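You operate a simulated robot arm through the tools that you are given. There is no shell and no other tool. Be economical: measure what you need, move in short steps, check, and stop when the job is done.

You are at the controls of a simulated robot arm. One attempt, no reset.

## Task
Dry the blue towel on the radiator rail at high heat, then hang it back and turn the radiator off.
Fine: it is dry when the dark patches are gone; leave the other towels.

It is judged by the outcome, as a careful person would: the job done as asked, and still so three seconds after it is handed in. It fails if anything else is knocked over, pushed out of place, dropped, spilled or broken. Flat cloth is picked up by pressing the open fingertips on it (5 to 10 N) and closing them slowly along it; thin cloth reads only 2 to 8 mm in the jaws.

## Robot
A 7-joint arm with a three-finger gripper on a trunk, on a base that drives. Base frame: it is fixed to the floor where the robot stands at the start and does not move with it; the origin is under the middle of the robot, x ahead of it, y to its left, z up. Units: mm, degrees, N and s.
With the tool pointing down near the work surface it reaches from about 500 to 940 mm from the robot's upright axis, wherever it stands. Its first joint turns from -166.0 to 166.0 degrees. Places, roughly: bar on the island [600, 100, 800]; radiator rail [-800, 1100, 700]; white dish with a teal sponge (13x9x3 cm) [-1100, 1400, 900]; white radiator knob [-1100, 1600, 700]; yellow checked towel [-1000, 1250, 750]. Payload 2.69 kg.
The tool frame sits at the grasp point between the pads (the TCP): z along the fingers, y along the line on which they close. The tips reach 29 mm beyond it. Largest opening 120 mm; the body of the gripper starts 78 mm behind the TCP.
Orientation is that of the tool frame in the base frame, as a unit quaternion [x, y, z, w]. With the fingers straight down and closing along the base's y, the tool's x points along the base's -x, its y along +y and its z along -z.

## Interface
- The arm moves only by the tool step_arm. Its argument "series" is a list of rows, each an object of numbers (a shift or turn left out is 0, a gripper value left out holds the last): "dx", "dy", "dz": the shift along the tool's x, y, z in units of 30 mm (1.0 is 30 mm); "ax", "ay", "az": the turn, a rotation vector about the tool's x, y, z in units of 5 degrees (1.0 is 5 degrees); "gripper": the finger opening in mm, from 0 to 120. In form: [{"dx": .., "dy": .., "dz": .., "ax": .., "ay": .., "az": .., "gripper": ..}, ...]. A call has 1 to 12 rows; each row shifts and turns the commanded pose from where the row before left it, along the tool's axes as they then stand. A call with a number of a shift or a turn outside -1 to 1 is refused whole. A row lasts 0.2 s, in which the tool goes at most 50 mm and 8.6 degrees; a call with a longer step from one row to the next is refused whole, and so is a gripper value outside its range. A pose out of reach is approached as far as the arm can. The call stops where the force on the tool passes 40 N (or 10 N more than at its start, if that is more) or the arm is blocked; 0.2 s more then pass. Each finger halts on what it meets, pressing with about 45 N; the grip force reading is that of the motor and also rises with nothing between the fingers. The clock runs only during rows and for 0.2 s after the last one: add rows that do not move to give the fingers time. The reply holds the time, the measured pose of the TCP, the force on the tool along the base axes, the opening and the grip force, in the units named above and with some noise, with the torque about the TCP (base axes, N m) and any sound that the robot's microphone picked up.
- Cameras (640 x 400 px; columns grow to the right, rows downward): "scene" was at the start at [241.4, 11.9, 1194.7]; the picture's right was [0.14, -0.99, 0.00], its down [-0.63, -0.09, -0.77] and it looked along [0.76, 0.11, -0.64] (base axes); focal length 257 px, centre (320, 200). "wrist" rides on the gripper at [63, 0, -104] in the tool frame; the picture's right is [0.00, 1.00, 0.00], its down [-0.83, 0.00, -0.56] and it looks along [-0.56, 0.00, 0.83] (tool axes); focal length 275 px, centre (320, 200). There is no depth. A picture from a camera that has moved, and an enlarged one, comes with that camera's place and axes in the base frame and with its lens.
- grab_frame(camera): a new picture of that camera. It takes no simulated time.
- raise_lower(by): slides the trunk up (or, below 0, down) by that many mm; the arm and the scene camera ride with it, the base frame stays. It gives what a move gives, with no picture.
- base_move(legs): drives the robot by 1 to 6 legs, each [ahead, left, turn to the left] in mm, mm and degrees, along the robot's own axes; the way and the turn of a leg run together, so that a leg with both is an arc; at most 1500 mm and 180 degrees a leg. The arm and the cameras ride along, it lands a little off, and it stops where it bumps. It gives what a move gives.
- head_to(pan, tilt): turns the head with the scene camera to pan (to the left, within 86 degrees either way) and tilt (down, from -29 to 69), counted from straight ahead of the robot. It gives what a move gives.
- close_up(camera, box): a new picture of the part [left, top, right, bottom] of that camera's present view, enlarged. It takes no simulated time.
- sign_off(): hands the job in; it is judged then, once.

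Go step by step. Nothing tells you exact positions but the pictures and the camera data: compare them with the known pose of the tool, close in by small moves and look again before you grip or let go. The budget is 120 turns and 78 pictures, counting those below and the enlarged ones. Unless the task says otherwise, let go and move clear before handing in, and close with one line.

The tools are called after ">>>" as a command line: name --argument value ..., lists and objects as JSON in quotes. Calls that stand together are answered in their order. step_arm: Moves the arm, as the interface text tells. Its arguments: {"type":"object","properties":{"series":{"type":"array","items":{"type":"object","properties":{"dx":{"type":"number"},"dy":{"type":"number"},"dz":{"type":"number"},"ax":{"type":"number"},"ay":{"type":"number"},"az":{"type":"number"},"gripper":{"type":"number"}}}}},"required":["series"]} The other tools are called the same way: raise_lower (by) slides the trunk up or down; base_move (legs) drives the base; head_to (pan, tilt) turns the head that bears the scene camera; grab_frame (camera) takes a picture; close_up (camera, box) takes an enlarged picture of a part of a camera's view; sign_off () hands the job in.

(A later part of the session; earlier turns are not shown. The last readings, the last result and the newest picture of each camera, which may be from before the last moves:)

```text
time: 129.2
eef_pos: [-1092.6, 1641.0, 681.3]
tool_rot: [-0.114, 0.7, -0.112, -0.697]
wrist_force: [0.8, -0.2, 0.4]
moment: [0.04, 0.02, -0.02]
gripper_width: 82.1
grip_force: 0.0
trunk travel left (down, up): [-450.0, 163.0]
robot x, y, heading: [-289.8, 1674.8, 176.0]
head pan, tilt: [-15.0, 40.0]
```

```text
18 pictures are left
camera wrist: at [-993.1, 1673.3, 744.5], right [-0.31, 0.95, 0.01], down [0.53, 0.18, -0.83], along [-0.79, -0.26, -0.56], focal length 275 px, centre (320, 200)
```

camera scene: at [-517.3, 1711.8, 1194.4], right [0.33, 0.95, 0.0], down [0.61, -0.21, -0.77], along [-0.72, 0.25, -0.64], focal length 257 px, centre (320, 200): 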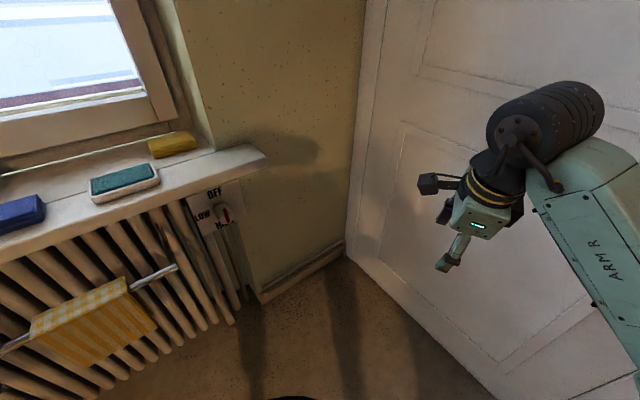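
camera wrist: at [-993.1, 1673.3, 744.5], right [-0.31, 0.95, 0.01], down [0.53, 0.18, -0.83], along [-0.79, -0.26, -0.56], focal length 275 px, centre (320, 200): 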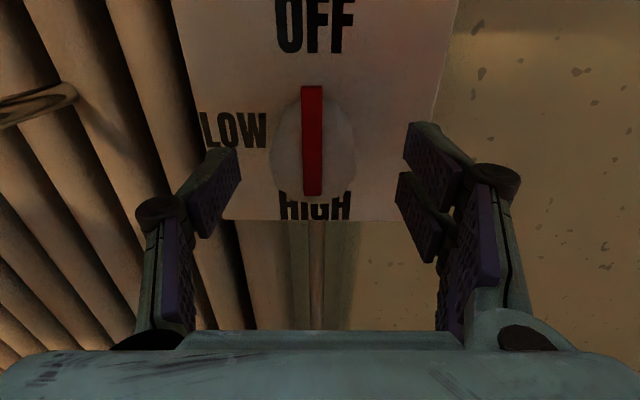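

>>> step_arm --series '[{"dy": -0.12, "dz": 0.3}, {"dz": 0.3}, {"dz": 0.2}, {}]'

>>> grab_frame --camera "wrist"

```text
time: 130.2
eef_pos: [-1113.1, 1631.0, 680.9]
tool_rot: [-0.113, 0.699, -0.111, -0.697]
wrist_force: [0.2, 0.1, -0.2]
moment: [0.0, 0.01, -0.02]
gripper_width: 81.8
grip_force: 0.0
trunk travel left (down, up): [-450.0, 163.0]
robot x, y, heading: [-292.9, 1674.1, 176.0]
head pan, tilt: [-15.0, 40.0]
```

```text
17 pictures are left
camera wrist: at [-1014.6, 1662.7, 745.3], right [-0.31, 0.95, 0.01], down [0.53, 0.18, -0.83], along [-0.79, -0.26, -0.56], focal length 275 px, centre (320, 200)
```

wrist: 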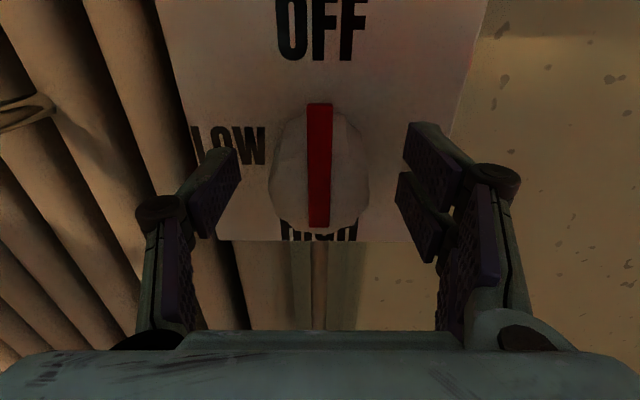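

The knob is centred between the fingers. I close gently.

>>> step_arm --series '[{"gripper": 70}, {"gripper": 60}, {"gripper": 52}, {"gripper": 46}, {"gripper": 40}, {}, {}]'

```text
time: 131.8
eef_pos: [-1113.3, 1630.4, 682.1]
tool_rot: [-0.114, 0.7, -0.112, -0.696]
wrist_force: [3.5, -3.1, -0.4]
moment: [0.07, -0.01, 0.13]
gripper_width: 45.2
grip_force: 45.2
trunk travel left (down, up): [-450.0, 163.0]
robot x, y, heading: [-289.6, 1671.3, 176.0]
head pan, tilt: [-15.0, 40.0]
```

I have the knob, 45 mm wide. I turn it −90° toward LOW first.

>>> step_arm --series '[{"az": -0.8}, {"az": -0.8}, {"az": -0.8}, {"az": -0.8}, {"az": -0.8}, {"az": -0.8}, {"az": -0.8}, {"az": -0.8}, {"az": -0.8}, {"az": -0.8}, {"az": -0.8}, {"az": -0.8}]'

>>> close_up --camera "wrist" --box '[160, 40, 480, 240]'

```text
time: 133.6
eef_pos: [-1112.8, 1628.9, 681.1]
tool_rot: [0.295, -0.645, -0.074, 0.701]
wrist_force: [4.3, 0.4, -2.8]
moment: [-0.22, 0.56, 0.13]
gripper_width: 45.5
grip_force: 44.8
trunk travel left (down, up): [-450.0, 163.0]
robot x, y, heading: [-290.4, 1675.3, 176.0]
head pan, tilt: [-15.0, 40.0]
stopped in row 8: the force on the tool passed its limit at 40 N (the readings are from after the stop); the commanded pose is now the measured one
```

```text
2.00 times, centred on (320, 140) of wrist
camera zoom: at [-1004.5, 1631.5, 736.3], right [-0.27, 0.81, 0.51], down [0.4, 0.58, -0.71], along [-0.88, 0.01, -0.48], focal length 551 px, centre (320, 320)
```

zoom: 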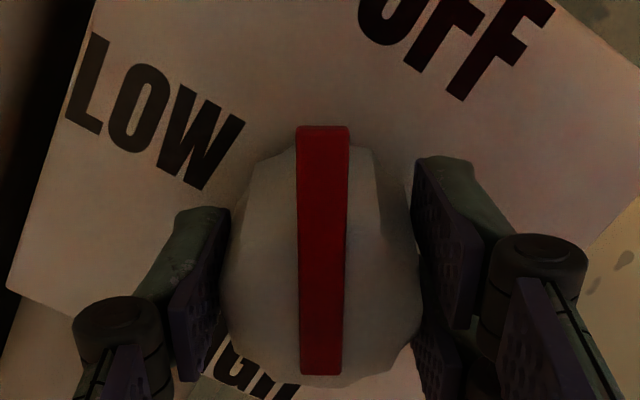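

It's turning, about 31° so far; the force stop came from a slight misalignment. I continue in smaller steps.

>>> step_arm --series '[{"az": -0.5}, {"az": -0.5}, {"az": -0.5}, {"az": -0.5}, {"az": -0.5}, {"az": -0.5}, {"az": -0.5}, {"az": -0.5}]'

```text
time: 135.4
eef_pos: [-1112.8, 1629.7, 680.5]
tool_rot: [0.402, -0.585, -0.195, 0.677]
wrist_force: [-14.1, -2.0, 2.8]
moment: [0.07, -0.14, -0.32]
gripper_width: 45.4
grip_force: 45.1
trunk travel left (down, up): [-450.0, 163.0]
robot x, y, heading: [-290.7, 1674.9, 175.7]
head pan, tilt: [-15.0, 40.0]
```

>>> step_arm --series '[{"az": -0.5, "dz": 0.03}, {"az": -0.5}, {"az": -0.5}, {"az": -0.5}, {"az": -0.5}, {"az": -0.5}, {"az": -0.5}, {"az": -0.5}, {"az": -0.5}, {"az": -0.5}, {"az": -0.5}, {"az": -0.5}]'

```text
time: 137.0
eef_pos: [-1113.5, 1629.3, 679.6]
tool_rot: [0.484, -0.52, -0.292, 0.64]
wrist_force: [3.1, 0.9, -2.4]
moment: [-0.13, 0.32, 0.14]
gripper_width: 44.9
grip_force: 44.6
trunk travel left (down, up): [-450.0, 163.0]
robot x, y, heading: [-288.9, 1678.3, 176.1]
head pan, tilt: [-15.0, 40.0]
stopped in row 8: the force on the tool passed its limit at 40 N (the readings are from after the stop); the commanded pose is now the measured one
```

>>> step_arm --series '[{"az": -0.6}, {"az": -0.6}, {"az": -0.6}, {"az": -0.6}, {"az": -0.6}, {"az": -0.6}, {"az": -0.6}, {"az": -0.6}]'

>>> step_arm --series '[{"az": -0.6}, {"az": -0.6}, {"az": -0.6}, {"az": -0.6}, {"az": -0.6}, {"az": -0.6}, {"az": -0.6}, {"az": -0.6}]'

>>> close_up --camera "wrist" --box '[160, 40, 480, 240]'

```text
time: 138.8
eef_pos: [-1114.3, 1629.4, 680.0]
tool_rot: [0.582, -0.407, -0.42, 0.565]
wrist_force: [10.9, 3.1, -5.0]
moment: [0.04, -0.1, -0.19]
gripper_width: 44.8
grip_force: 45.4
trunk travel left (down, up): [-450.0, 163.0]
robot x, y, heading: [-292.3, 1672.8, 176.1]
head pan, tilt: [-15.0, 40.0]
```

```text
time: 140.6
eef_pos: [-1114.4, 1629.7, 679.9]
tool_rot: [0.654, -0.278, -0.528, 0.464]
wrist_force: [8.9, 7.4, -8.4]
moment: [-0.07, 0.26, -0.43]
gripper_width: 45.0
grip_force: 45.2
trunk travel left (down, up): [-450.0, 163.0]
robot x, y, heading: [-291.2, 1671.9, 175.8]
head pan, tilt: [-15.0, 40.0]
```

```text
2.00 times, centred on (320, 140) of wrist
camera zoom: at [-997.0, 1609.0, 653.7], right [0.13, -0.42, 0.9], down [0.29, 0.88, 0.37], along [-0.95, 0.21, 0.23], focal length 551 px, centre (320, 320)
```

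zoom: 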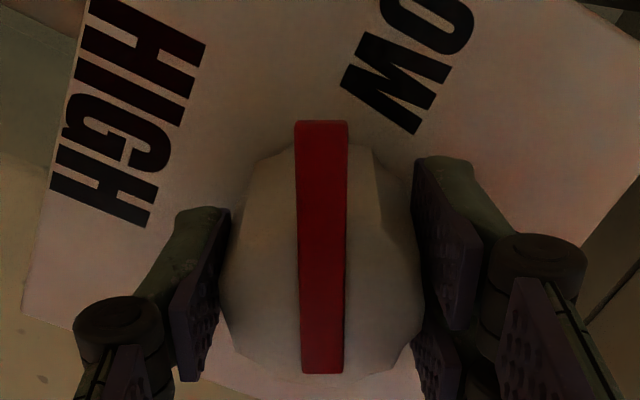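

It's past LOW with about 65° to go to HIGH, so I continue.

>>> step_arm --series '[{"az": -0.6}, {"az": -0.6}, {"az": -0.6}, {"az": -0.6}, {"az": -0.6}, {"az": -0.6}, {"az": -0.6}, {"az": -0.6}, {"az": -0.6}, {"az": -0.6}]'

>>> step_arm --series '[{"az": -0.6}, {"az": -0.6}, {"az": -0.6}, {"az": -0.6}, {"az": -0.6}, {"az": -0.6}, {"az": -0.6}, {"az": -0.6}, {"az": -0.6}, {"az": -0.6}]'

>>> close_up --camera "wrist" --box '[160, 40, 480, 240]'

```text
time: 142.8
eef_pos: [-1114.1, 1630.9, 679.4]
tool_rot: [0.703, -0.098, -0.631, 0.313]
wrist_force: [2.7, 11.2, -7.7]
moment: [0.02, 0.04, -0.28]
gripper_width: 44.9
grip_force: 44.8
trunk travel left (down, up): [-450.0, 163.0]
robot x, y, heading: [-291.3, 1677.1, 176.0]
head pan, tilt: [-15.0, 40.0]
```

```text
time: 143.3
eef_pos: [-1114.3, 1630.4, 679.6]
tool_rot: [0.706, -0.089, -0.634, 0.303]
wrist_force: [1.2, 1.2, -3.7]
moment: [-0.13, 0.39, -0.23]
gripper_width: 45.1
grip_force: 45.2
out of reach, approached as far as the arm can: row 2
trunk travel left (down, up): [-450.0, 163.0]
robot x, y, heading: [-288.8, 1670.8, 175.6]
head pan, tilt: [-15.0, 40.0]
stopped in row 2: the force on the tool passed its limit at 44 N (the readings are from after the stop); the commanded pose is now the measured one
```

```text
2.00 times, centred on (320, 140) of wrist
camera zoom: at [-1004.2, 1631.3, 628.5], right [0.26, -0.8, 0.54], down [0.38, 0.6, 0.71], along [-0.89, 0.02, 0.46], focal length 551 px, centre (320, 320)
```

zoom: 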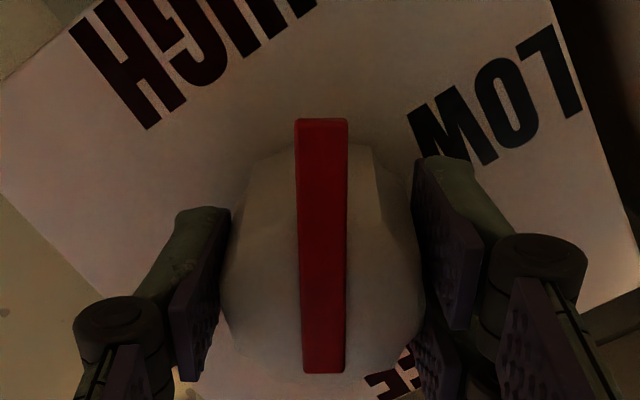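

The wrist hit its turn limit about 33° short of HIGH. I release, back off, re-index by 45° to match the octagonal knob, and re-grip.

>>> step_arm --series '[{"gripper": 60}, {"gripper": 80}, {}, {"dz": -0.8}, {"dz": -0.8}, {"az": 1}, {"az": 1}, {"az": 1}, {"az": 1}, {"az": 1}]'

>>> step_arm --series '[{"az": 1}, {"az": 1}, {"az": 1}, {"az": 1}, {}, {"dz": 0.5}, {"dz": 0.5}, {"dz": 0.4}, {"dz": 0.2}, {}]'

>>> grab_frame --camera "wrist"

```text
time: 145.5
eef_pos: [-1088.4, 1640.8, 682.5]
tool_rot: [0.669, -0.239, -0.553, 0.435]
wrist_force: [0.0, 0.9, -0.2]
moment: [0.02, -0.01, 0.02]
gripper_width: 80.0
grip_force: 0.1
out of reach, approached as far as the arm can: row 4, 5
trunk travel left (down, up): [-450.0, 163.0]
robot x, y, heading: [-292.4, 1674.2, 175.9]
head pan, tilt: [-15.0, 40.0]
```

```text
time: 147.7
eef_pos: [-1133.7, 1626.8, 682.0]
tool_rot: [0.617, -0.352, -0.471, 0.522]
wrist_force: [0.8, 0.4, -0.6]
moment: [-0.02, 0.0, -0.02]
gripper_width: 79.8
grip_force: 0.1
trunk travel left (down, up): [-450.0, 163.0]
robot x, y, heading: [-291.1, 1674.4, 176.1]
head pan, tilt: [-15.0, 40.0]
```

```text
13 pictures are left
camera wrist: at [-1015.2, 1600.4, 670.4], right [0.06, -0.21, 0.98], down [0.27, 0.94, 0.19], along [-0.96, 0.25, 0.11], focal length 275 px, centre (320, 200)
```

wrist: 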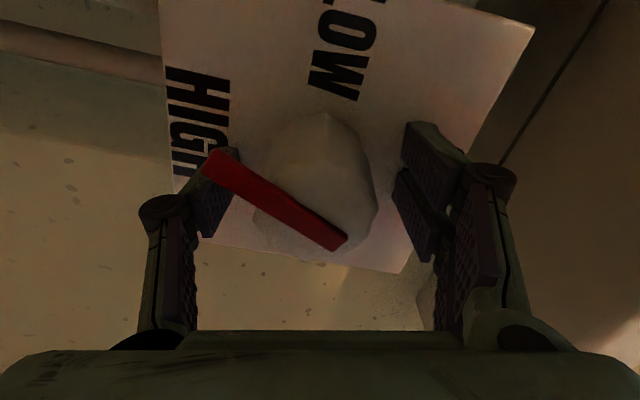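

I advanced slightly deeper than before, so I back off 18 mm to the earlier depth, close, and turn.

>>> step_arm --series '[{"dz": -0.6}, {}, {"gripper": 65}, {"gripper": 54}, {"gripper": 46}, {"gripper": 40}, {}, {}]'

>>> step_arm --series '[{"az": -0.6}, {"az": -0.6}, {"az": -0.6}, {"az": -0.6}, {"az": -0.6}]'

```text
time: 149.5
eef_pos: [-1117.4, 1632.9, 680.6]
tool_rot: [0.618, -0.354, -0.469, 0.523]
wrist_force: [7.6, 3.5, -9.9]
moment: [0.13, -0.31, -0.04]
gripper_width: 46.3
grip_force: 45.0
trunk travel left (down, up): [-450.0, 163.0]
robot x, y, heading: [-290.4, 1671.4, 175.8]
head pan, tilt: [-15.0, 40.0]
```

```text
time: 150.7
eef_pos: [-1116.2, 1633.5, 681.2]
tool_rot: [0.658, -0.269, -0.535, 0.456]
wrist_force: [-1.7, 2.3, -4.7]
moment: [0.11, -0.24, -0.38]
gripper_width: 46.0
grip_force: 45.1
trunk travel left (down, up): [-450.0, 163.0]
robot x, y, heading: [-288.9, 1674.1, 176.0]
head pan, tilt: [-15.0, 40.0]
```

>>> step_arm --series '[{"az": -0.6}, {"az": -0.6}, {"az": -0.6}, {"az": -0.6}, {"az": -0.6}, {"az": -0.5}, {}]'

>>> close_up --camera "wrist" --box '[140, 20, 500, 245]'

```text
time: 152.3
eef_pos: [-1116.5, 1633.1, 681.7]
tool_rot: [0.693, -0.164, -0.597, 0.37]
wrist_force: [19.7, 0.2, -10.6]
moment: [-0.2, -0.24, 0.03]
gripper_width: 45.5
grip_force: 45.0
trunk travel left (down, up): [-450.0, 163.0]
robot x, y, heading: [-292.0, 1671.6, 176.1]
head pan, tilt: [-15.0, 40.0]
```

```text
1.78 times, centred on (320, 132) of wrist
camera zoom: at [-1002.3, 1621.9, 638.5], right [0.21, -0.67, 0.71], down [0.33, 0.73, 0.6], along [-0.92, 0.11, 0.38], focal length 489 px, centre (320, 320)
```

zoom: 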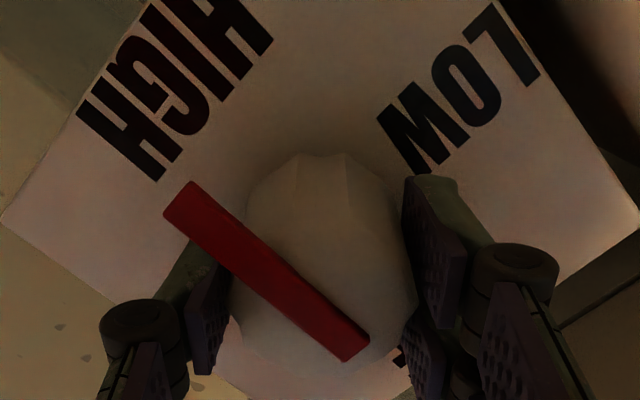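

The pointer is now straight down at HIGH. I release the knob and back the base away.

>>> step_arm --series '[{"gripper": 60}, {"gripper": 82}, {}, {}]'

>>> base_move --legs '[[-130, 0, 0]]'

>>> head_to --pan 20 --tilt 35

>>> grab_frame --camera "scene"

```text
time: 153.3
eef_pos: [-1116.5, 1632.8, 683.3]
tool_rot: [0.691, -0.166, -0.598, 0.369]
wrist_force: [0.7, 1.0, -0.2]
moment: [-0.04, -0.02, 0.02]
gripper_width: 82.2
grip_force: 0.0
trunk travel left (down, up): [-450.0, 163.0]
robot x, y, heading: [-290.7, 1674.1, 176.1]
head pan, tilt: [-15.0, 40.0]
```

```text
time: 154.6
eef_pos: [-985.7, 1626.2, 682.3]
tool_rot: [0.691, -0.167, -0.599, 0.368]
wrist_force: [-0.3, -1.1, 0.0]
moment: [-0.03, 0.02, 0.02]
gripper_width: 82.0
grip_force: 0.1
trunk travel left (down, up): [-450.0, 163.0]
robot x, y, heading: [-165.2, 1664.3, 175.7]
head pan, tilt: [-15.0, 40.0]
```

```text
time: 155.6
eef_pos: [-986.8, 1625.0, 682.7]
tool_rot: [0.692, -0.166, -0.598, 0.369]
wrist_force: [0.0, -0.3, 0.9]
moment: [0.0, 0.0, 0.0]
gripper_width: 82.2
grip_force: 0.1
trunk travel left (down, up): [-450.0, 163.0]
robot x, y, heading: [-160.1, 1663.4, 175.8]
head pan, tilt: [20.0, 35.0]
```

```text
11 pictures are left
camera scene: at [-400.0, 1652.0, 1201.9], right [-0.27, 0.96, 0.0], down [0.55, 0.16, -0.82], along [-0.79, -0.22, -0.57], focal length 257 px, centre (320, 200)
```

scene: 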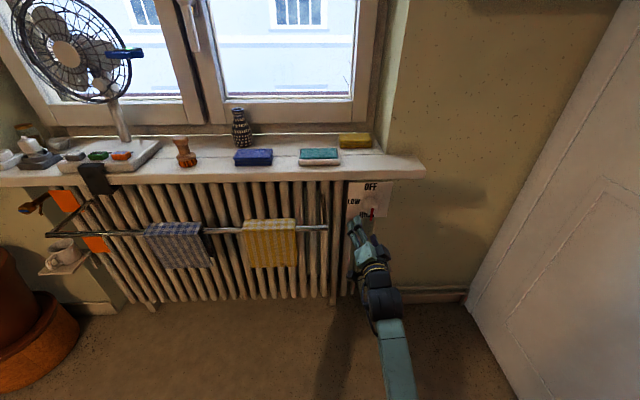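

The side indicator turned from blue to orange, so the radiator is on high. I wait for the towel to dry, then inspect it.

>>> step_arm --series '[{}, {}, {}, {}, {}, {}, {}, {}, {}, {}, {}, {}]'

>>> step_arm --series '[{}, {}, {}, {}, {}, {}, {}, {}, {}, {}, {}, {}]'

>>> step_arm --series '[{}, {}, {}, {}, {}, {}, {}, {}, {}, {}, {}, {}]'

>>> close_up --camera "scene" --box '[130, 205, 306, 285]'

```text
time: 158.2
eef_pos: [-986.3, 1625.6, 683.0]
tool_rot: [0.691, -0.167, -0.598, 0.369]
wrist_force: [0.5, 0.1, 0.2]
moment: [0.01, -0.02, 0.02]
gripper_width: 81.7
grip_force: 0.0
trunk travel left (down, up): [-450.0, 163.0]
robot x, y, heading: [-164.6, 1663.2, 176.0]
head pan, tilt: [20.0, 35.0]
```

```text
time: 160.8
eef_pos: [-986.2, 1625.2, 682.2]
tool_rot: [0.691, -0.166, -0.598, 0.369]
wrist_force: [0.7, 0.5, -0.1]
moment: [0.01, -0.03, 0.0]
gripper_width: 82.0
grip_force: 0.1
trunk travel left (down, up): [-450.0, 163.0]
robot x, y, heading: [-161.6, 1668.6, 176.0]
head pan, tilt: [20.0, 35.0]
```

```text
time: 163.4
eef_pos: [-986.9, 1623.2, 682.4]
tool_rot: [0.691, -0.166, -0.599, 0.369]
wrist_force: [0.5, -0.3, -0.1]
moment: [0.0, 0.03, 0.02]
gripper_width: 82.0
grip_force: 0.0
trunk travel left (down, up): [-450.0, 163.0]
robot x, y, heading: [-156.0, 1666.0, 175.8]
head pan, tilt: [20.0, 35.0]
```

```text
3.64 times, centred on (218, 245) of scene
camera zoom: at [-399.9, 1651.9, 1201.9], right [-0.27, 0.96, 0.0], down [0.55, 0.16, -0.82], along [-0.79, -0.22, -0.57], focal length 935 px, centre (691, 36)
```

zoom: 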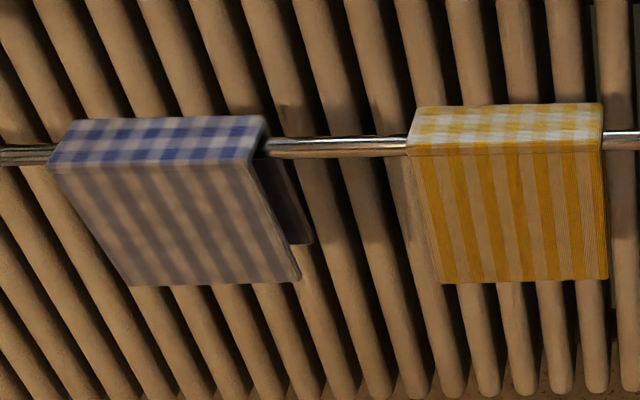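

It still looks dull and greyish, so I wait longer.

>>> step_arm --series '[{}, {}, {}, {}, {}, {}, {}, {}, {}, {}, {}, {}]'

>>> step_arm --series '[{}, {}, {}, {}, {}, {}, {}, {}, {}, {}, {}, {}]'

>>> step_arm --series '[{}, {}, {}, {}, {}, {}, {}, {}, {}, {}, {}, {}]'

>>> step_arm --series '[{}, {}, {}, {}, {}, {}, {}, {}, {}, {}, {}, {}]'

>>> step_arm --series '[{}, {}, {}, {}, {}, {}, {}, {}, {}, {}, {}, {}]'

>>> step_arm --series '[{}, {}, {}, {}, {}, {}, {}, {}, {}, {}, {}, {}]'

>>> close_up --camera "scene" --box '[130, 205, 230, 285]'

```text
time: 166.0
eef_pos: [-985.8, 1624.6, 682.5]
tool_rot: [0.691, -0.167, -0.599, 0.368]
wrist_force: [-1.0, -0.1, 0.6]
moment: [-0.01, 0.02, -0.02]
gripper_width: 82.3
grip_force: 0.1
trunk travel left (down, up): [-450.0, 163.0]
robot x, y, heading: [-159.5, 1669.2, 175.9]
head pan, tilt: [20.0, 35.0]
```

```text
time: 168.6
eef_pos: [-985.3, 1625.2, 683.3]
tool_rot: [0.691, -0.165, -0.598, 0.37]
wrist_force: [0.7, -0.2, 0.4]
moment: [-0.01, -0.01, 0.01]
gripper_width: 81.8
grip_force: 0.0
trunk travel left (down, up): [-450.0, 163.0]
robot x, y, heading: [-158.6, 1664.6, 175.8]
head pan, tilt: [20.0, 35.0]
```

```text
time: 171.2
eef_pos: [-986.2, 1624.5, 682.4]
tool_rot: [0.692, -0.167, -0.598, 0.368]
wrist_force: [0.0, 0.5, -0.6]
moment: [-0.01, 0.0, -0.01]
gripper_width: 81.9
grip_force: 0.0
trunk travel left (down, up): [-450.0, 163.0]
robot x, y, heading: [-160.7, 1664.8, 175.8]
head pan, tilt: [20.0, 35.0]
```

```text
time: 173.8
eef_pos: [-985.9, 1624.5, 681.6]
tool_rot: [0.691, -0.166, -0.598, 0.37]
wrist_force: [-0.5, 0.0, 0.0]
moment: [0.04, 0.01, -0.02]
gripper_width: 82.0
grip_force: 0.1
trunk travel left (down, up): [-450.0, 163.0]
robot x, y, heading: [-159.7, 1661.5, 175.8]
head pan, tilt: [20.0, 35.0]
```

```text
time: 176.4
eef_pos: [-986.2, 1626.3, 681.3]
tool_rot: [0.691, -0.166, -0.598, 0.37]
wrist_force: [-0.8, -0.3, 1.3]
moment: [0.01, -0.01, 0.03]
gripper_width: 81.8
grip_force: 0.1
trunk travel left (down, up): [-450.0, 163.0]
robot x, y, heading: [-161.5, 1664.8, 175.6]
head pan, tilt: [20.0, 35.0]
```

```text
time: 179.0
eef_pos: [-986.2, 1623.2, 681.7]
tool_rot: [0.691, -0.166, -0.598, 0.37]
wrist_force: [0.4, 0.4, 1.4]
moment: [-0.02, 0.01, 0.03]
gripper_width: 82.0
grip_force: 0.0
trunk travel left (down, up): [-450.0, 163.0]
robot x, y, heading: [-159.2, 1663.1, 175.6]
head pan, tilt: [20.0, 35.0]
```

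```text
5.00 times, centred on (180, 245) of scene
camera zoom: at [-399.9, 1651.9, 1201.9], right [-0.27, 0.96, 0.0], down [0.55, 0.16, -0.82], along [-0.79, -0.22, -0.57], focal length 1286 px, centre (1020, -25)
```

zoom: 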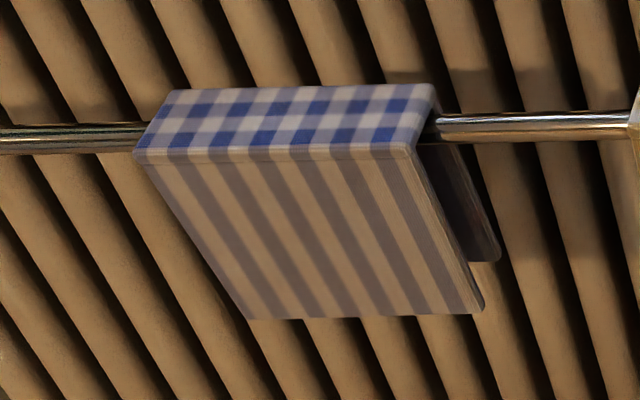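

The patches are gone: the weave is crisp and bright. Now I turn the radiator off, so I drive back to the knob and align to the earlier pose.

>>> base_move --legs '[[130, 0, 0]]'

```text
time: 180.3
eef_pos: [-1113.2, 1636.2, 683.4]
tool_rot: [0.691, -0.167, -0.599, 0.368]
wrist_force: [0.7, 0.6, 0.6]
moment: [0.01, 0.01, 0.0]
gripper_width: 81.8
grip_force: 0.0
trunk travel left (down, up): [-450.0, 163.0]
robot x, y, heading: [-284.4, 1673.8, 175.6]
head pan, tilt: [20.0, 35.0]
```

>>> step_arm --series '[{"dx": 0.11, "dy": 0.02, "dz": 0.13}, {}, {"gripper": 65}, {"gripper": 54}, {"gripper": 46}, {"gripper": 40}, {}, {}]'

>>> step_arm --series '[{"az": 0.6}, {"az": 0.6}, {"az": 0.6}, {"az": 0.6}, {"az": 0.6}, {"az": 0.6}, {"az": 0.6}, {"az": 0.6}]'

>>> step_arm --series '[{"az": 0.6}, {"az": 0.6}, {"az": 0.6}, {"az": 0.6}, {"az": 0.6}, {"az": 0.6}, {"az": 0.6}, {"az": 0.6}]'

```text
time: 182.1
eef_pos: [-1116.1, 1631.8, 680.2]
tool_rot: [0.691, -0.166, -0.599, 0.37]
wrist_force: [-0.5, -4.3, 3.5]
moment: [-0.15, 0.1, 0.16]
gripper_width: 45.7
grip_force: 45.2
trunk travel left (down, up): [-450.0, 163.0]
robot x, y, heading: [-286.6, 1672.8, 175.7]
head pan, tilt: [20.0, 35.0]
```

```text
time: 184.1
eef_pos: [-1115.9, 1631.8, 680.5]
tool_rot: [0.641, -0.307, -0.508, 0.486]
wrist_force: [7.1, 0.3, 0.0]
moment: [0.03, 0.01, 0.1]
gripper_width: 45.5
grip_force: 45.2
trunk travel left (down, up): [-450.0, 163.0]
robot x, y, heading: [-290.3, 1676.5, 175.7]
head pan, tilt: [20.0, 35.0]
stopped in row 8: the force on the tool passed its limit at 41 N (the readings are from after the stop); the commanded pose is now the measured one
```

```text
time: 185.9
eef_pos: [-1116.6, 1631.2, 679.8]
tool_rot: [0.564, -0.435, -0.395, 0.581]
wrist_force: [7.0, -2.3, 0.3]
moment: [-0.02, 0.11, 0.38]
gripper_width: 45.6
grip_force: 44.8
trunk travel left (down, up): [-450.0, 163.0]
robot x, y, heading: [-289.7, 1671.2, 175.6]
head pan, tilt: [20.0, 35.0]
```

Turning well, about 47° so far. I continue toward OFF.

>>> step_arm --series '[{"az": 0.6}, {"az": 0.6}, {"az": 0.6}, {"az": 0.6}, {"az": 0.6}, {"az": 0.6}, {"az": 0.6}, {"az": 0.6}, {"az": 0.6}, {"az": 0.6}]'

>>> step_arm --series '[{"az": 0.6}, {"az": 0.6}, {"az": 0.6}, {"az": 0.6}, {"az": 0.6}, {"az": 0.6}, {"az": 0.6}, {"az": 0.6}, {"az": 0.6}, {"az": 0.6}]'

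>>> step_arm --series '[{"az": 0.6}, {"az": 0.6}, {"az": 0.6}, {"az": 0.6}, {"az": 0.6}, {"az": 0.6}, {"az": 0.6}, {"az": 0.6}, {"az": 0.6}, {"az": 0.6}]'

```text
time: 188.1
eef_pos: [-1116.9, 1630.4, 678.7]
tool_rot: [0.432, -0.565, -0.231, 0.664]
wrist_force: [35.2, 0.4, -10.0]
moment: [0.13, -0.33, 0.47]
gripper_width: 45.3
grip_force: 45.3
trunk travel left (down, up): [-450.0, 163.0]
robot x, y, heading: [-287.7, 1675.2, 175.7]
head pan, tilt: [20.0, 35.0]
```

```text
time: 190.3
eef_pos: [-1116.7, 1630.0, 678.7]
tool_rot: [0.272, -0.657, -0.051, 0.701]
wrist_force: [13.4, -13.1, -9.8]
moment: [-0.05, 0.08, 0.51]
gripper_width: 45.5
grip_force: 45.1
trunk travel left (down, up): [-450.0, 163.0]
robot x, y, heading: [-286.9, 1672.1, 175.7]
head pan, tilt: [20.0, 35.0]
```

```text
time: 192.5
eef_pos: [-1116.6, 1628.7, 680.7]
tool_rot: [-0.093, 0.705, -0.133, -0.69]
wrist_force: [6.4, -19.4, -2.8]
moment: [-0.13, 0.42, 0.55]
gripper_width: 45.2
grip_force: 45.1
trunk travel left (down, up): [-450.0, 163.0]
robot x, y, heading: [-285.0, 1674.0, 175.6]
head pan, tilt: [20.0, 35.0]
```

About 138° done and 42° to go.

>>> step_arm --series '[{"az": 0.6}, {"az": 0.6}, {"az": 0.6}, {"az": 0.6}, {"az": 0.6}, {"az": 0.6}, {"az": 0.6}]'

>>> step_arm --series '[{"az": 0.6}, {"az": 0.6}, {"az": 0.6}, {"az": 0.6}, {"az": 0.6}, {"az": 0.6}, {"az": 0.6}]'

>>> close_up --camera "wrist" --box '[140, 20, 500, 245]'

```text
time: 194.1
eef_pos: [-1116.1, 1628.0, 680.5]
tool_rot: [0.037, 0.71, -0.255, -0.655]
wrist_force: [19.0, -16.8, -0.6]
moment: [-0.01, 0.04, 0.84]
gripper_width: 45.0
grip_force: 45.0
trunk travel left (down, up): [-450.0, 163.0]
robot x, y, heading: [-289.1, 1675.6, 175.5]
head pan, tilt: [20.0, 35.0]
```

```text
time: 195.7
eef_pos: [-1116.5, 1628.7, 681.0]
tool_rot: [0.166, 0.691, -0.37, -0.598]
wrist_force: [17.9, -17.3, 3.9]
moment: [0.8, 0.1, 0.4]
gripper_width: 44.8
grip_force: 45.0
trunk travel left (down, up): [-450.0, 163.0]
robot x, y, heading: [-287.9, 1673.2, 175.5]
head pan, tilt: [20.0, 35.0]
```

```text
1.78 times, centred on (320, 132) of wrist
camera zoom: at [-1031.7, 1703.6, 727.1], right [-0.22, 0.67, -0.71], down [0.72, -0.38, -0.58], along [-0.66, -0.63, -0.4], focal length 489 px, centre (320, 320)
```

zoom: 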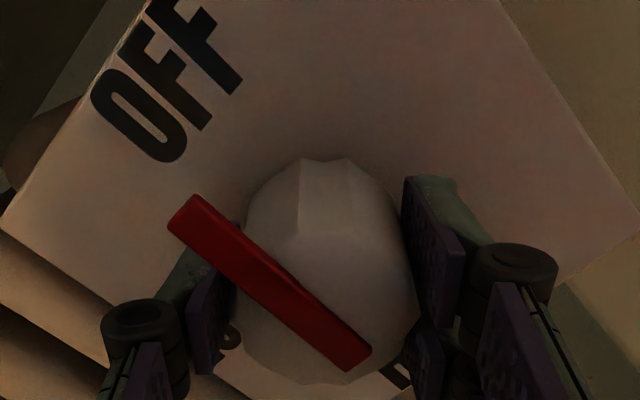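

The pointer is back at OFF. I release, back off, and return the tool to the towel-gripping attitude.

>>> step_arm --series '[{"gripper": 60}, {"gripper": 84}, {}, {}]'

>>> base_move --legs '[[-130, 0, 0]]'

>>> step_arm --series '[{"az": -1}, {"az": -1}, {"az": -1}, {"az": -1}, {"az": -1}, {"az": -1}, {"az": -1}, {"az": -1}, {"az": -1}, {"az": -1}, {"az": -1}, {"az": -1}]'

>>> step_arm --series '[{"az": -1}, {"az": -1}, {"az": -1}, {"az": -1}, {"az": -1}, {"az": -1}, {"az": -1}, {"az": -1}, {"az": -1}, {"az": -1}, {"az": -1}, {"az": -1}]'

>>> step_arm --series '[{"az": -1}, {"az": -1}, {"az": -1}, {"dy": 0.9}, {"dy": 0.9}, {"dy": 0.9}, {"dy": 0.9}, {"dy": 0.9}, {"dy": 0.9}, {}]'

```text
time: 196.7
eef_pos: [-1116.9, 1630.4, 679.4]
tool_rot: [0.167, 0.692, -0.368, -0.599]
wrist_force: [-0.5, -1.4, 0.5]
moment: [0.0, 0.0, 0.0]
gripper_width: 83.8
grip_force: 0.1
trunk travel left (down, up): [-450.0, 163.0]
robot x, y, heading: [-287.2, 1674.5, 175.6]
head pan, tilt: [20.0, 35.0]
```

```text
time: 198.0
eef_pos: [-985.0, 1620.6, 678.9]
tool_rot: [0.165, 0.691, -0.371, -0.598]
wrist_force: [-0.4, 0.2, -0.4]
moment: [0.01, -0.01, -0.02]
gripper_width: 84.2
grip_force: 0.0
trunk travel left (down, up): [-450.0, 163.0]
robot x, y, heading: [-156.4, 1663.7, 175.6]
head pan, tilt: [20.0, 35.0]
```

```text
time: 200.6
eef_pos: [-984.9, 1620.6, 679.6]
tool_rot: [0.201, -0.682, 0.021, 0.703]
wrist_force: [-0.4, 0.0, 0.1]
moment: [0.01, -0.01, -0.05]
gripper_width: 84.1
grip_force: 0.1
trunk travel left (down, up): [-450.0, 163.0]
robot x, y, heading: [-156.6, 1662.1, 175.8]
head pan, tilt: [20.0, 35.0]
```

```text
time: 203.2
eef_pos: [-985.8, 1620.2, 679.0]
tool_rot: [0.516, -0.488, -0.334, 0.619]
wrist_force: [0.2, -0.4, 0.5]
moment: [0.01, 0.0, -0.05]
gripper_width: 83.9
grip_force: 0.1
trunk travel left (down, up): [-450.0, 163.0]
robot x, y, heading: [-157.2, 1666.3, 175.7]
head pan, tilt: [20.0, 35.0]
```

```text
time: 205.4
eef_pos: [-986.5, 1620.7, 841.1]
tool_rot: [0.575, -0.419, -0.411, 0.57]
wrist_force: [-0.3, -0.8, -0.6]
moment: [0.01, 0.01, -0.01]
gripper_width: 83.8
grip_force: 0.1
trunk travel left (down, up): [-450.0, 163.0]
robot x, y, heading: [-160.3, 1663.7, 175.7]
head pan, tilt: [20.0, 35.0]
```

>>> step_arm --series '[{"dz": -1}, {"dz": -1}, {"ax": 1}, {"ax": 1}, {"ax": 1}, {"ax": 1}, {"ax": 1}, {"ax": 1}, {"ax": 1}, {"ax": 1}, {"ax": 1}, {"ax": 1}]'

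>>> step_arm --series '[{"ax": 1}, {"ax": 1}, {"ax": 1}, {"ax": 1}, {"ax": 0.9}, {"dy": 0.25, "dz": -0.95}, {"dy": 0.25, "dz": -0.95}, {"dy": 0.25, "dz": -0.95}, {}]'

```text
time: 208.0
eef_pos: [-930.8, 1639.0, 843.3]
tool_rot: [0.763, -0.553, -0.195, 0.273]
wrist_force: [-0.5, 0.1, 0.3]
moment: [-0.03, 0.0, -0.04]
gripper_width: 84.0
grip_force: 0.0
trunk travel left (down, up): [-450.0, 163.0]
robot x, y, heading: [-157.7, 1667.0, 175.6]
head pan, tilt: [20.0, 35.0]
```

```text
time: 210.0
eef_pos: [-930.6, 1640.1, 930.3]
tool_rot: [0.804, -0.581, -0.074, 0.106]
wrist_force: [-0.3, -0.3, -0.1]
moment: [-0.02, -0.03, 0.01]
gripper_width: 84.0
grip_force: 0.0
trunk travel left (down, up): [-450.0, 163.0]
robot x, y, heading: [-155.2, 1665.2, 175.7]
head pan, tilt: [20.0, 35.0]
```

The tool attitude matches the release pose. I drive back in front of the towel: back first, then left.

>>> base_move --legs '[[-207, 0, 0], [0, 514, 0]]'

```text
time: 211.0
eef_pos: [-881.4, 1627.4, 931.8]
tool_rot: [0.801, -0.585, -0.074, 0.105]
wrist_force: [-0.3, -0.6, 0.7]
moment: [0.03, -0.02, 0.01]
gripper_width: 83.9
grip_force: 0.1
trunk travel left (down, up): [-450.0, 163.0]
robot x, y, heading: [-108.8, 1647.8, 175.5]
head pan, tilt: [20.0, 35.0]
stopped in leg 1: the robot was blocked; the commanded pose is now the measured one
```

Something is behind me here, so I nudge forward, go left first, then back.

>>> base_move --legs '[[20, 0, 0], [0, 500, 0]]'

```text
time: 215.8
eef_pos: [-941.6, 1125.8, 930.1]
tool_rot: [0.802, -0.583, -0.073, 0.106]
wrist_force: [0.1, 0.1, 0.6]
moment: [0.0, 0.02, -0.03]
gripper_width: 83.9
grip_force: 0.1
trunk travel left (down, up): [-450.0, 163.0]
robot x, y, heading: [-169.4, 1145.1, 175.4]
head pan, tilt: [20.0, 35.0]
```

The TCP has drifted over the sill. I raise straight up before backing off, then check with a picture.

>>> step_arm --series '[{"dy": 0.25, "dz": -0.95}, {"dy": 0.25, "dz": -0.95}, {}]'

>>> base_move --legs '[[-190, 0, 0]]'

>>> head_to --pan 0 --tilt 35

>>> grab_frame --camera "scene"

```text
time: 216.6
eef_pos: [-941.3, 1126.3, 989.9]
tool_rot: [0.801, -0.584, -0.074, 0.106]
wrist_force: [0.4, -0.4, -0.4]
moment: [0.03, 0.01, -0.01]
gripper_width: 84.0
grip_force: 0.1
trunk travel left (down, up): [-450.0, 163.0]
robot x, y, heading: [-168.6, 1149.1, 175.8]
head pan, tilt: [20.0, 35.0]
```

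```text
time: 218.2
eef_pos: [-753.5, 1107.3, 988.5]
tool_rot: [0.803, -0.582, -0.074, 0.106]
wrist_force: [-0.3, 0.5, 0.0]
moment: [0.02, 0.03, -0.01]
gripper_width: 84.2
grip_force: 0.0
trunk travel left (down, up): [-450.0, 163.0]
robot x, y, heading: [20.4, 1128.4, 175.6]
head pan, tilt: [20.0, 35.0]
```

```text
time: 219.0
eef_pos: [-755.0, 1107.8, 989.4]
tool_rot: [0.803, -0.582, -0.073, 0.106]
wrist_force: [-1.1, -0.5, -0.5]
moment: [0.0, 0.04, 0.02]
gripper_width: 84.1
grip_force: 0.1
trunk travel left (down, up): [-450.0, 163.0]
robot x, y, heading: [17.9, 1131.2, 175.9]
head pan, tilt: [0.0, 35.0]
```

```text
7 pictures are left
camera scene: at [-221.7, 1149.8, 1201.9], right [0.07, 1.0, 0.0], down [0.57, -0.04, -0.82], along [-0.82, 0.06, -0.57], focal length 257 px, centre (320, 200)
```

scene: 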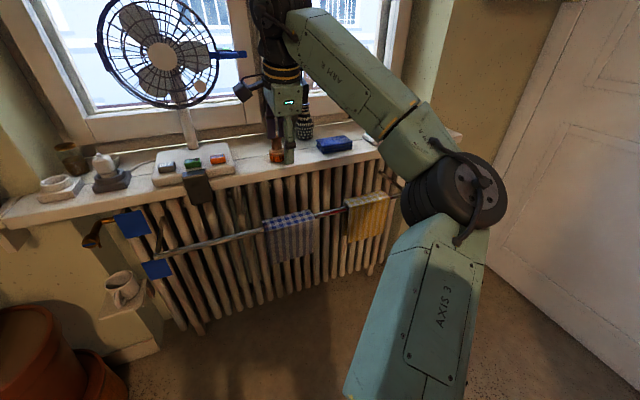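

Everything on the sill is intact and the indicator is blue (off). I align and descend along the tool axis toward the towel.

>>> step_arm --series '[{"dx": -0.44, "dy": -0.44}, {"dz": 1}, {"dz": 1}, {"dz": 1}, {"dz": 1}, {"dz": 1}, {"dz": 0.9}, {}]'

>>> grab_frame --camera "wrist"

```text
time: 220.8
eef_pos: [-787.8, 1109.3, 815.4]
tool_rot: [0.803, -0.582, -0.074, 0.106]
wrist_force: [-0.7, -0.5, -0.9]
moment: [-0.01, 0.01, 0.0]
gripper_width: 83.9
grip_force: 0.1
trunk travel left (down, up): [-450.0, 163.0]
robot x, y, heading: [21.1, 1132.2, 175.7]
head pan, tilt: [0.0, 35.0]
```

```text
6 pictures are left
camera wrist: at [-743.0, 1057.3, 917.0], right [-0.92, -0.3, 0.26], down [-0.13, 0.84, 0.53], along [-0.38, 0.46, -0.81], focal length 275 px, centre (320, 200)
```

wrist: 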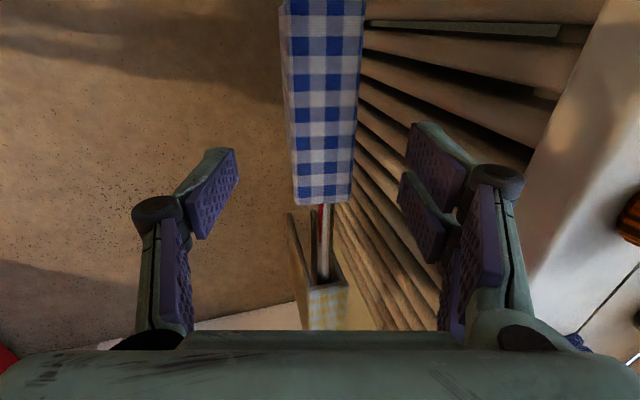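

Well centred. I descend the rest of the way and grip.

>>> step_arm --series '[{"dz": 0.8}, {"dz": 0.8}, {"dz": 0.8}, {"dz": 0.4}, {"dz": 0.3}, {}]'

>>> step_arm --series '[{"gripper": 72}, {"gripper": 64}, {"gripper": 57}, {"gripper": 52}, {"gripper": 47}, {"gripper": 43}, {}, {}]'

```text
time: 222.2
eef_pos: [-810.4, 1101.1, 724.8]
tool_rot: [0.803, -0.582, -0.074, 0.106]
wrist_force: [0.3, 0.6, 0.5]
moment: [-0.01, -0.02, 0.03]
gripper_width: 84.1
grip_force: 0.0
trunk travel left (down, up): [-450.0, 163.0]
robot x, y, heading: [22.0, 1133.3, 175.7]
head pan, tilt: [0.0, 35.0]
```

```text
time: 224.0
eef_pos: [-810.0, 1100.6, 726.7]
tool_rot: [0.803, -0.581, -0.074, 0.107]
wrist_force: [-10.2, -2.9, 12.6]
moment: [-0.13, 0.32, -0.07]
gripper_width: 52.7
grip_force: 7.1
trunk travel left (down, up): [-450.0, 163.0]
robot x, y, heading: [21.1, 1130.3, 175.7]
head pan, tilt: [0.0, 35.0]
```

>>> step_arm --series '[{"gripper": 36}, {}, {}, {}, {}]'

```text
time: 225.2
eef_pos: [-811.3, 1101.2, 725.1]
tool_rot: [0.803, -0.582, -0.075, 0.108]
wrist_force: [-23.2, -6.2, 10.2]
moment: [-0.16, 0.71, -0.2]
gripper_width: 49.4
grip_force: 45.1
trunk travel left (down, up): [-450.0, 163.0]
robot x, y, heading: [19.2, 1132.1, 175.8]
head pan, tilt: [0.0, 35.0]
```

Gripped. A side force shows the rail pressing a flap, so I ease 4 mm toward the radiator and lift slowly.

>>> step_arm --series '[{"dy": 0.13}, {}, {"dy": 0.05, "dz": -0.3}, {"dy": 0.08, "dz": -0.3}, {"dy": 0.06, "dz": -0.3}, {}]'

```text
time: 226.6
eef_pos: [-813.0, 1100.9, 752.8]
tool_rot: [0.803, -0.582, -0.074, 0.106]
wrist_force: [0.6, -0.5, -1.2]
moment: [0.02, 0.01, -0.02]
gripper_width: 49.3
grip_force: 45.6
trunk travel left (down, up): [-450.0, 163.0]
robot x, y, heading: [21.0, 1130.6, 175.8]
head pan, tilt: [0.0, 35.0]
```

>>> step_arm --series '[{"dy": 0.03, "dz": -0.5}, {"dy": 0.03, "dz": -0.5}, {"dy": 0.03, "dz": -0.5}, {"dy": 0.03, "dz": -0.5}, {"dy": 0.03, "dz": -0.5}, {"dy": 0.06, "dz": -0.5}, {"dy": 0.06, "dz": -0.5}, {"dy": 0.1, "dz": -0.5}, {"dy": 0.1, "dz": -0.5}]'

>>> step_arm --series '[{"dy": 0.24, "dz": -0.95}, {"dy": 0.24, "dz": -0.95}, {"dy": 0.24, "dz": -0.95}, {"dy": 0.24, "dz": -0.95}, {}]'

>>> grab_frame --camera "scene"

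```text
time: 228.6
eef_pos: [-794.4, 1107.1, 887.9]
tool_rot: [0.803, -0.582, -0.074, 0.108]
wrist_force: [0.5, 0.3, -0.9]
moment: [0.01, -0.04, 0.0]
gripper_width: 49.3
grip_force: 44.8
trunk travel left (down, up): [-450.0, 163.0]
robot x, y, heading: [20.0, 1133.9, 175.9]
head pan, tilt: [0.0, 35.0]
```

```text
time: 229.8
eef_pos: [-791.1, 1108.3, 1006.3]
tool_rot: [0.803, -0.582, -0.074, 0.106]
wrist_force: [-0.2, -0.6, 0.0]
moment: [0.01, 0.0, -0.05]
gripper_width: 49.4
grip_force: 44.3
trunk travel left (down, up): [-450.0, 163.0]
robot x, y, heading: [22.1, 1130.4, 175.7]
head pan, tilt: [0.0, 35.0]
```

```text
5 pictures are left
camera scene: at [-221.8, 1149.9, 1201.9], right [0.07, 1.0, 0.0], down [0.57, -0.04, -0.82], along [-0.82, 0.06, -0.57], focal length 257 px, centre (320, 200)
```

scene: 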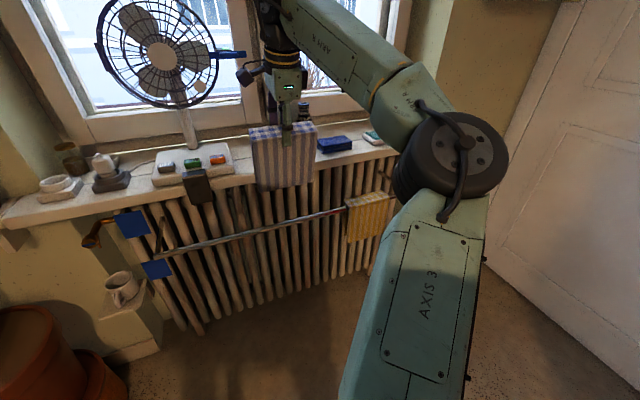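

The towel is free of the radiator rail. I retract the arm and drive back along the route I came.

>>> step_arm --series '[{"dy": -0.96, "dz": -0.26}, {"dy": -0.96, "dz": -0.26}, {"dy": -0.96, "dz": -0.26}, {"dy": -0.96, "dz": -0.26}, {"dy": -0.96, "dz": -0.26}, {}]'

>>> base_move --legs '[[-50, 110, 0], [0, 0, -88]]'

```text
time: 231.2
eef_pos: [-650.6, 1156.7, 1005.7]
tool_rot: [0.803, -0.582, -0.073, 0.106]
wrist_force: [-0.1, 0.8, -1.4]
moment: [-0.01, -0.02, 0.01]
gripper_width: 49.1
grip_force: 45.2
trunk travel left (down, up): [-450.0, 163.0]
robot x, y, heading: [21.9, 1132.8, 175.7]
head pan, tilt: [0.0, 35.0]
```

```text
time: 236.6
eef_pos: [72.1, 1691.3, 1005.5]
tool_rot: [-0.166, 0.978, 0.126, -0.025]
wrist_force: [0.5, -0.5, -1.0]
moment: [-0.05, -0.03, 0.0]
gripper_width: 49.5
grip_force: 44.6
trunk travel left (down, up): [-450.0, 163.0]
robot x, y, heading: [64.3, 1015.9, 87.0]
head pan, tilt: [0.0, 35.0]
```

>>> base_move --legs '[[-970, 0, 0], [0, 200, 0], [0, 0, -87]]'

```text
time: 243.5
eef_pos: [-176.2, 737.1, 1005.4]
tool_rot: [-0.173, 0.977, 0.126, -0.026]
wrist_force: [-1.2, -1.1, -1.4]
moment: [-0.05, 0.01, 0.0]
gripper_width: 49.5
grip_force: 44.9
trunk travel left (down, up): [-450.0, 163.0]
robot x, y, heading: [-177.9, 66.6, 87.4]
head pan, tilt: [0.0, 35.0]
stopped in leg 2: the robot was blocked; the commanded pose is now the measured one
```

>>> base_move --legs '[[0, -25, 0], [0, 0, -87.4]]'

```text
time: 248.2
eef_pos: [518.7, 86.0, 1005.6]
tool_rot: [0.555, 0.822, 0.109, 0.07]
wrist_force: [-0.1, 0.1, -1.1]
moment: [0.01, 0.01, -0.03]
gripper_width: 49.5
grip_force: 45.5
trunk travel left (down, up): [-450.0, 163.0]
robot x, y, heading: [-153.2, 64.0, -0.3]
head pan, tilt: [0.0, 35.0]
```

I'm back facing the island. I align yaw to the original 17.8° and shift the base toward the rail.

>>> step_arm --series '[{"az": 0.83}, {}]'

>>> base_move --legs '[[100, -88, 0]]'

>>> head_to --pan 8 --tilt 39.4

```text
time: 248.8
eef_pos: [517.8, 86.1, 1007.1]
tool_rot: [0.585, 0.801, 0.111, 0.067]
wrist_force: [0.0, 0.0, -1.0]
moment: [-0.02, 0.05, 0.02]
gripper_width: 49.4
grip_force: 45.1
trunk travel left (down, up): [-450.0, 163.0]
robot x, y, heading: [-153.8, 66.0, -0.2]
head pan, tilt: [0.0, 35.0]
```

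```text
time: 250.2
eef_pos: [618.6, -4.8, 1005.7]
tool_rot: [0.584, 0.802, 0.112, 0.068]
wrist_force: [0.1, -1.2, -0.6]
moment: [0.0, 0.06, -0.01]
gripper_width: 49.2
grip_force: 44.3
trunk travel left (down, up): [-450.0, 163.0]
robot x, y, heading: [-52.9, -23.2, -0.5]
head pan, tilt: [0.0, 35.0]
```

```text
time: 250.8
eef_pos: [619.1, -4.6, 1005.9]
tool_rot: [0.584, 0.801, 0.111, 0.067]
wrist_force: [0.3, 0.1, -1.7]
moment: [-0.01, 0.02, -0.03]
gripper_width: 49.3
grip_force: 45.7
trunk travel left (down, up): [-450.0, 163.0]
robot x, y, heading: [-54.2, -25.2, -0.6]
head pan, tilt: [8.0, 39.4]
```

>>> step_arm --series '[{"dx": -0.38, "dy": 0.64, "dz": 0.17}, {"dy": 0.63, "dz": 0.17}, {}, {"dy": -0.24, "dz": 0.9}, {"dy": -0.24, "dz": 0.9}, {"dy": -0.24, "dz": 0.9}, {}]'

>>> close_up --camera "scene" --box '[200, 120, 440, 270]'

```text
time: 252.4
eef_pos: [658.1, 1.5, 920.6]
tool_rot: [0.584, 0.802, 0.111, 0.065]
wrist_force: [2.1, 0.9, -1.2]
moment: [0.08, -0.38, 0.18]
gripper_width: 49.2
grip_force: 45.3
trunk travel left (down, up): [-450.0, 163.0]
robot x, y, heading: [-54.0, -22.8, -0.5]
head pan, tilt: [8.0, 39.4]
```

```text
2.67 times, centred on (320, 195) of scene
camera zoom: at [188.0, -14.4, 1195.2], right [0.13, -0.99, 0.0], down [-0.63, -0.08, -0.77], along [0.77, 0.1, -0.63], focal length 686 px, centre (320, 213)
```

zoom: 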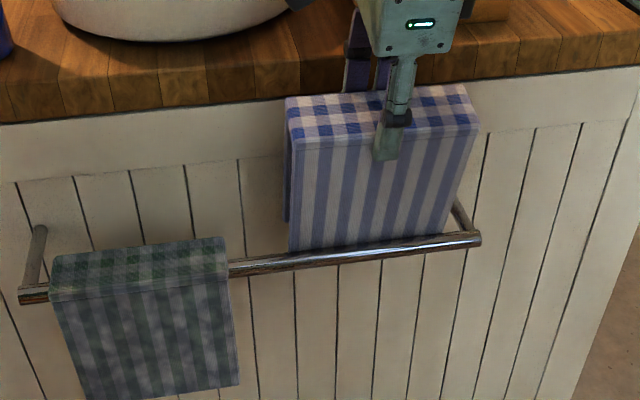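

The rail now shows in front of the front hem. The towel leans along the tool axis in my grip, so it must go on along that axis. I lift, step back 47 mm, then descend along the tool's axis.

>>> step_arm --series '[{"dy": 0.24, "dz": -0.9}, {"dy": 0.23, "dz": -0.9}, {"dy": -0.5, "dz": -0.13}, {"dy": -0.5, "dz": -0.13}, {"dy": -0.52, "dz": -0.14}, {}]'

```text
time: 253.8
eef_pos: [612.3, -15.9, 977.5]
tool_rot: [0.585, 0.801, 0.11, 0.067]
wrist_force: [0.1, -0.3, 0.2]
moment: [0.01, 0.02, 0.0]
gripper_width: 49.3
grip_force: 45.0
trunk travel left (down, up): [-450.0, 163.0]
robot x, y, heading: [-52.5, -23.4, -0.4]
head pan, tilt: [8.0, 39.4]
```

>>> step_arm --series '[{"dx": -0.08, "dz": 0.5}, {"dz": 0.5}, {"dz": 0.4}, {"dz": 0.4}, {"dz": 0.4}, {"dz": 0.4}, {}]'

>>> close_up --camera "scene" --box '[200, 120, 440, 270]'

```text
time: 255.4
eef_pos: [632.4, -11.7, 902.0]
tool_rot: [0.584, 0.801, 0.111, 0.067]
wrist_force: [-0.2, -0.4, -0.8]
moment: [-0.02, 0.03, 0.02]
gripper_width: 49.4
grip_force: 45.3
trunk travel left (down, up): [-450.0, 163.0]
robot x, y, heading: [-52.9, -25.2, -0.4]
head pan, tilt: [8.0, 39.4]
```

```text
2.67 times, centred on (320, 195) of scene
camera zoom: at [187.9, -14.4, 1195.2], right [0.13, -0.99, 0.0], down [-0.63, -0.08, -0.77], along [0.77, 0.1, -0.63], focal length 686 px, centre (320, 213)
```

zoom: 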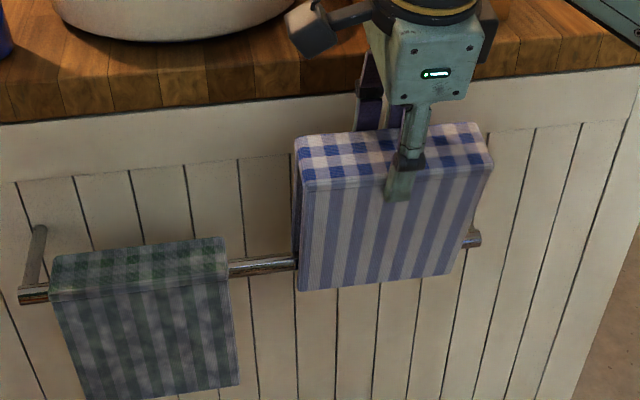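

The front flap is in front of the rail and there's no contact. I continue down the same axis and feel for the seat.

>>> step_arm --series '[{"dz": 0.4}, {"dz": 0.4}, {"dz": 0.4}, {"dz": 0.4}, {"dz": 0.4}, {"dz": 0.4}, {"dz": 0.4}, {}]'

```text
time: 257.2
eef_pos: [652.8, -3.2, 821.2]
tool_rot: [0.584, 0.802, 0.111, 0.067]
wrist_force: [-0.1, -0.3, -1.3]
moment: [-0.02, 0.05, -0.04]
gripper_width: 49.1
grip_force: 45.1
trunk travel left (down, up): [-450.0, 163.0]
robot x, y, heading: [-58.6, -24.0, -0.4]
head pan, tilt: [8.0, 39.4]
```

>>> step_arm --series '[{"dz": 0.3}, {"dz": 0.25}, {"dz": 0.2}, {"dz": 0.15}, {"dz": 0.1}, {}]'

```text
time: 258.6
eef_pos: [660.3, 0.7, 792.1]
tool_rot: [0.584, 0.802, 0.111, 0.067]
wrist_force: [0.0, -0.5, -1.4]
moment: [0.01, 0.06, 0.02]
gripper_width: 49.2
grip_force: 45.0
trunk travel left (down, up): [-450.0, 163.0]
robot x, y, heading: [-54.4, -23.5, -0.3]
head pan, tilt: [8.0, 39.4]
```

>>> step_arm --series '[{"dz": 0.12}, {"dz": 0.1}, {"dz": 0.1}, {}]'

>>> close_up --camera "scene" --box '[240, 170, 420, 282]'

```text
time: 259.6
eef_pos: [660.2, 1.1, 788.3]
tool_rot: [0.583, 0.801, 0.114, 0.07]
wrist_force: [-11.6, -2.7, 20.0]
moment: [-0.18, 0.18, -0.05]
gripper_width: 49.3
grip_force: 45.6
trunk travel left (down, up): [-450.0, 163.0]
robot x, y, heading: [-55.0, -28.0, -0.5]
head pan, tilt: [8.0, 39.4]
stopped in row 4: the force on the tool passed its limit at 41 N (the readings are from after the stop); the commanded pose is now the measured one
```

```text
3.56 times, centred on (330, 226) of scene
camera zoom: at [185.1, -15.0, 1195.8], right [0.13, -0.99, 0.0], down [-0.63, -0.08, -0.77], along [0.77, 0.1, -0.63], focal length 914 px, centre (284, 108)
```

zoom: 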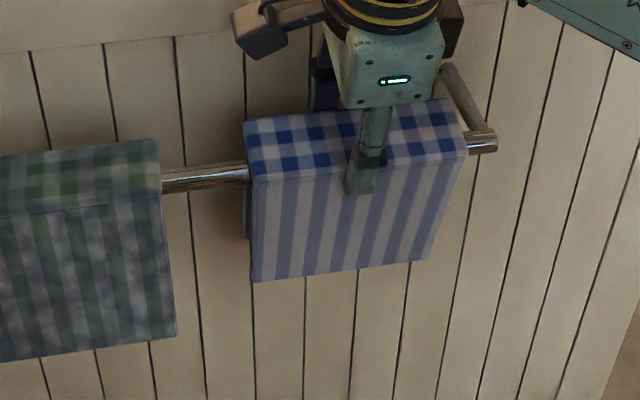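

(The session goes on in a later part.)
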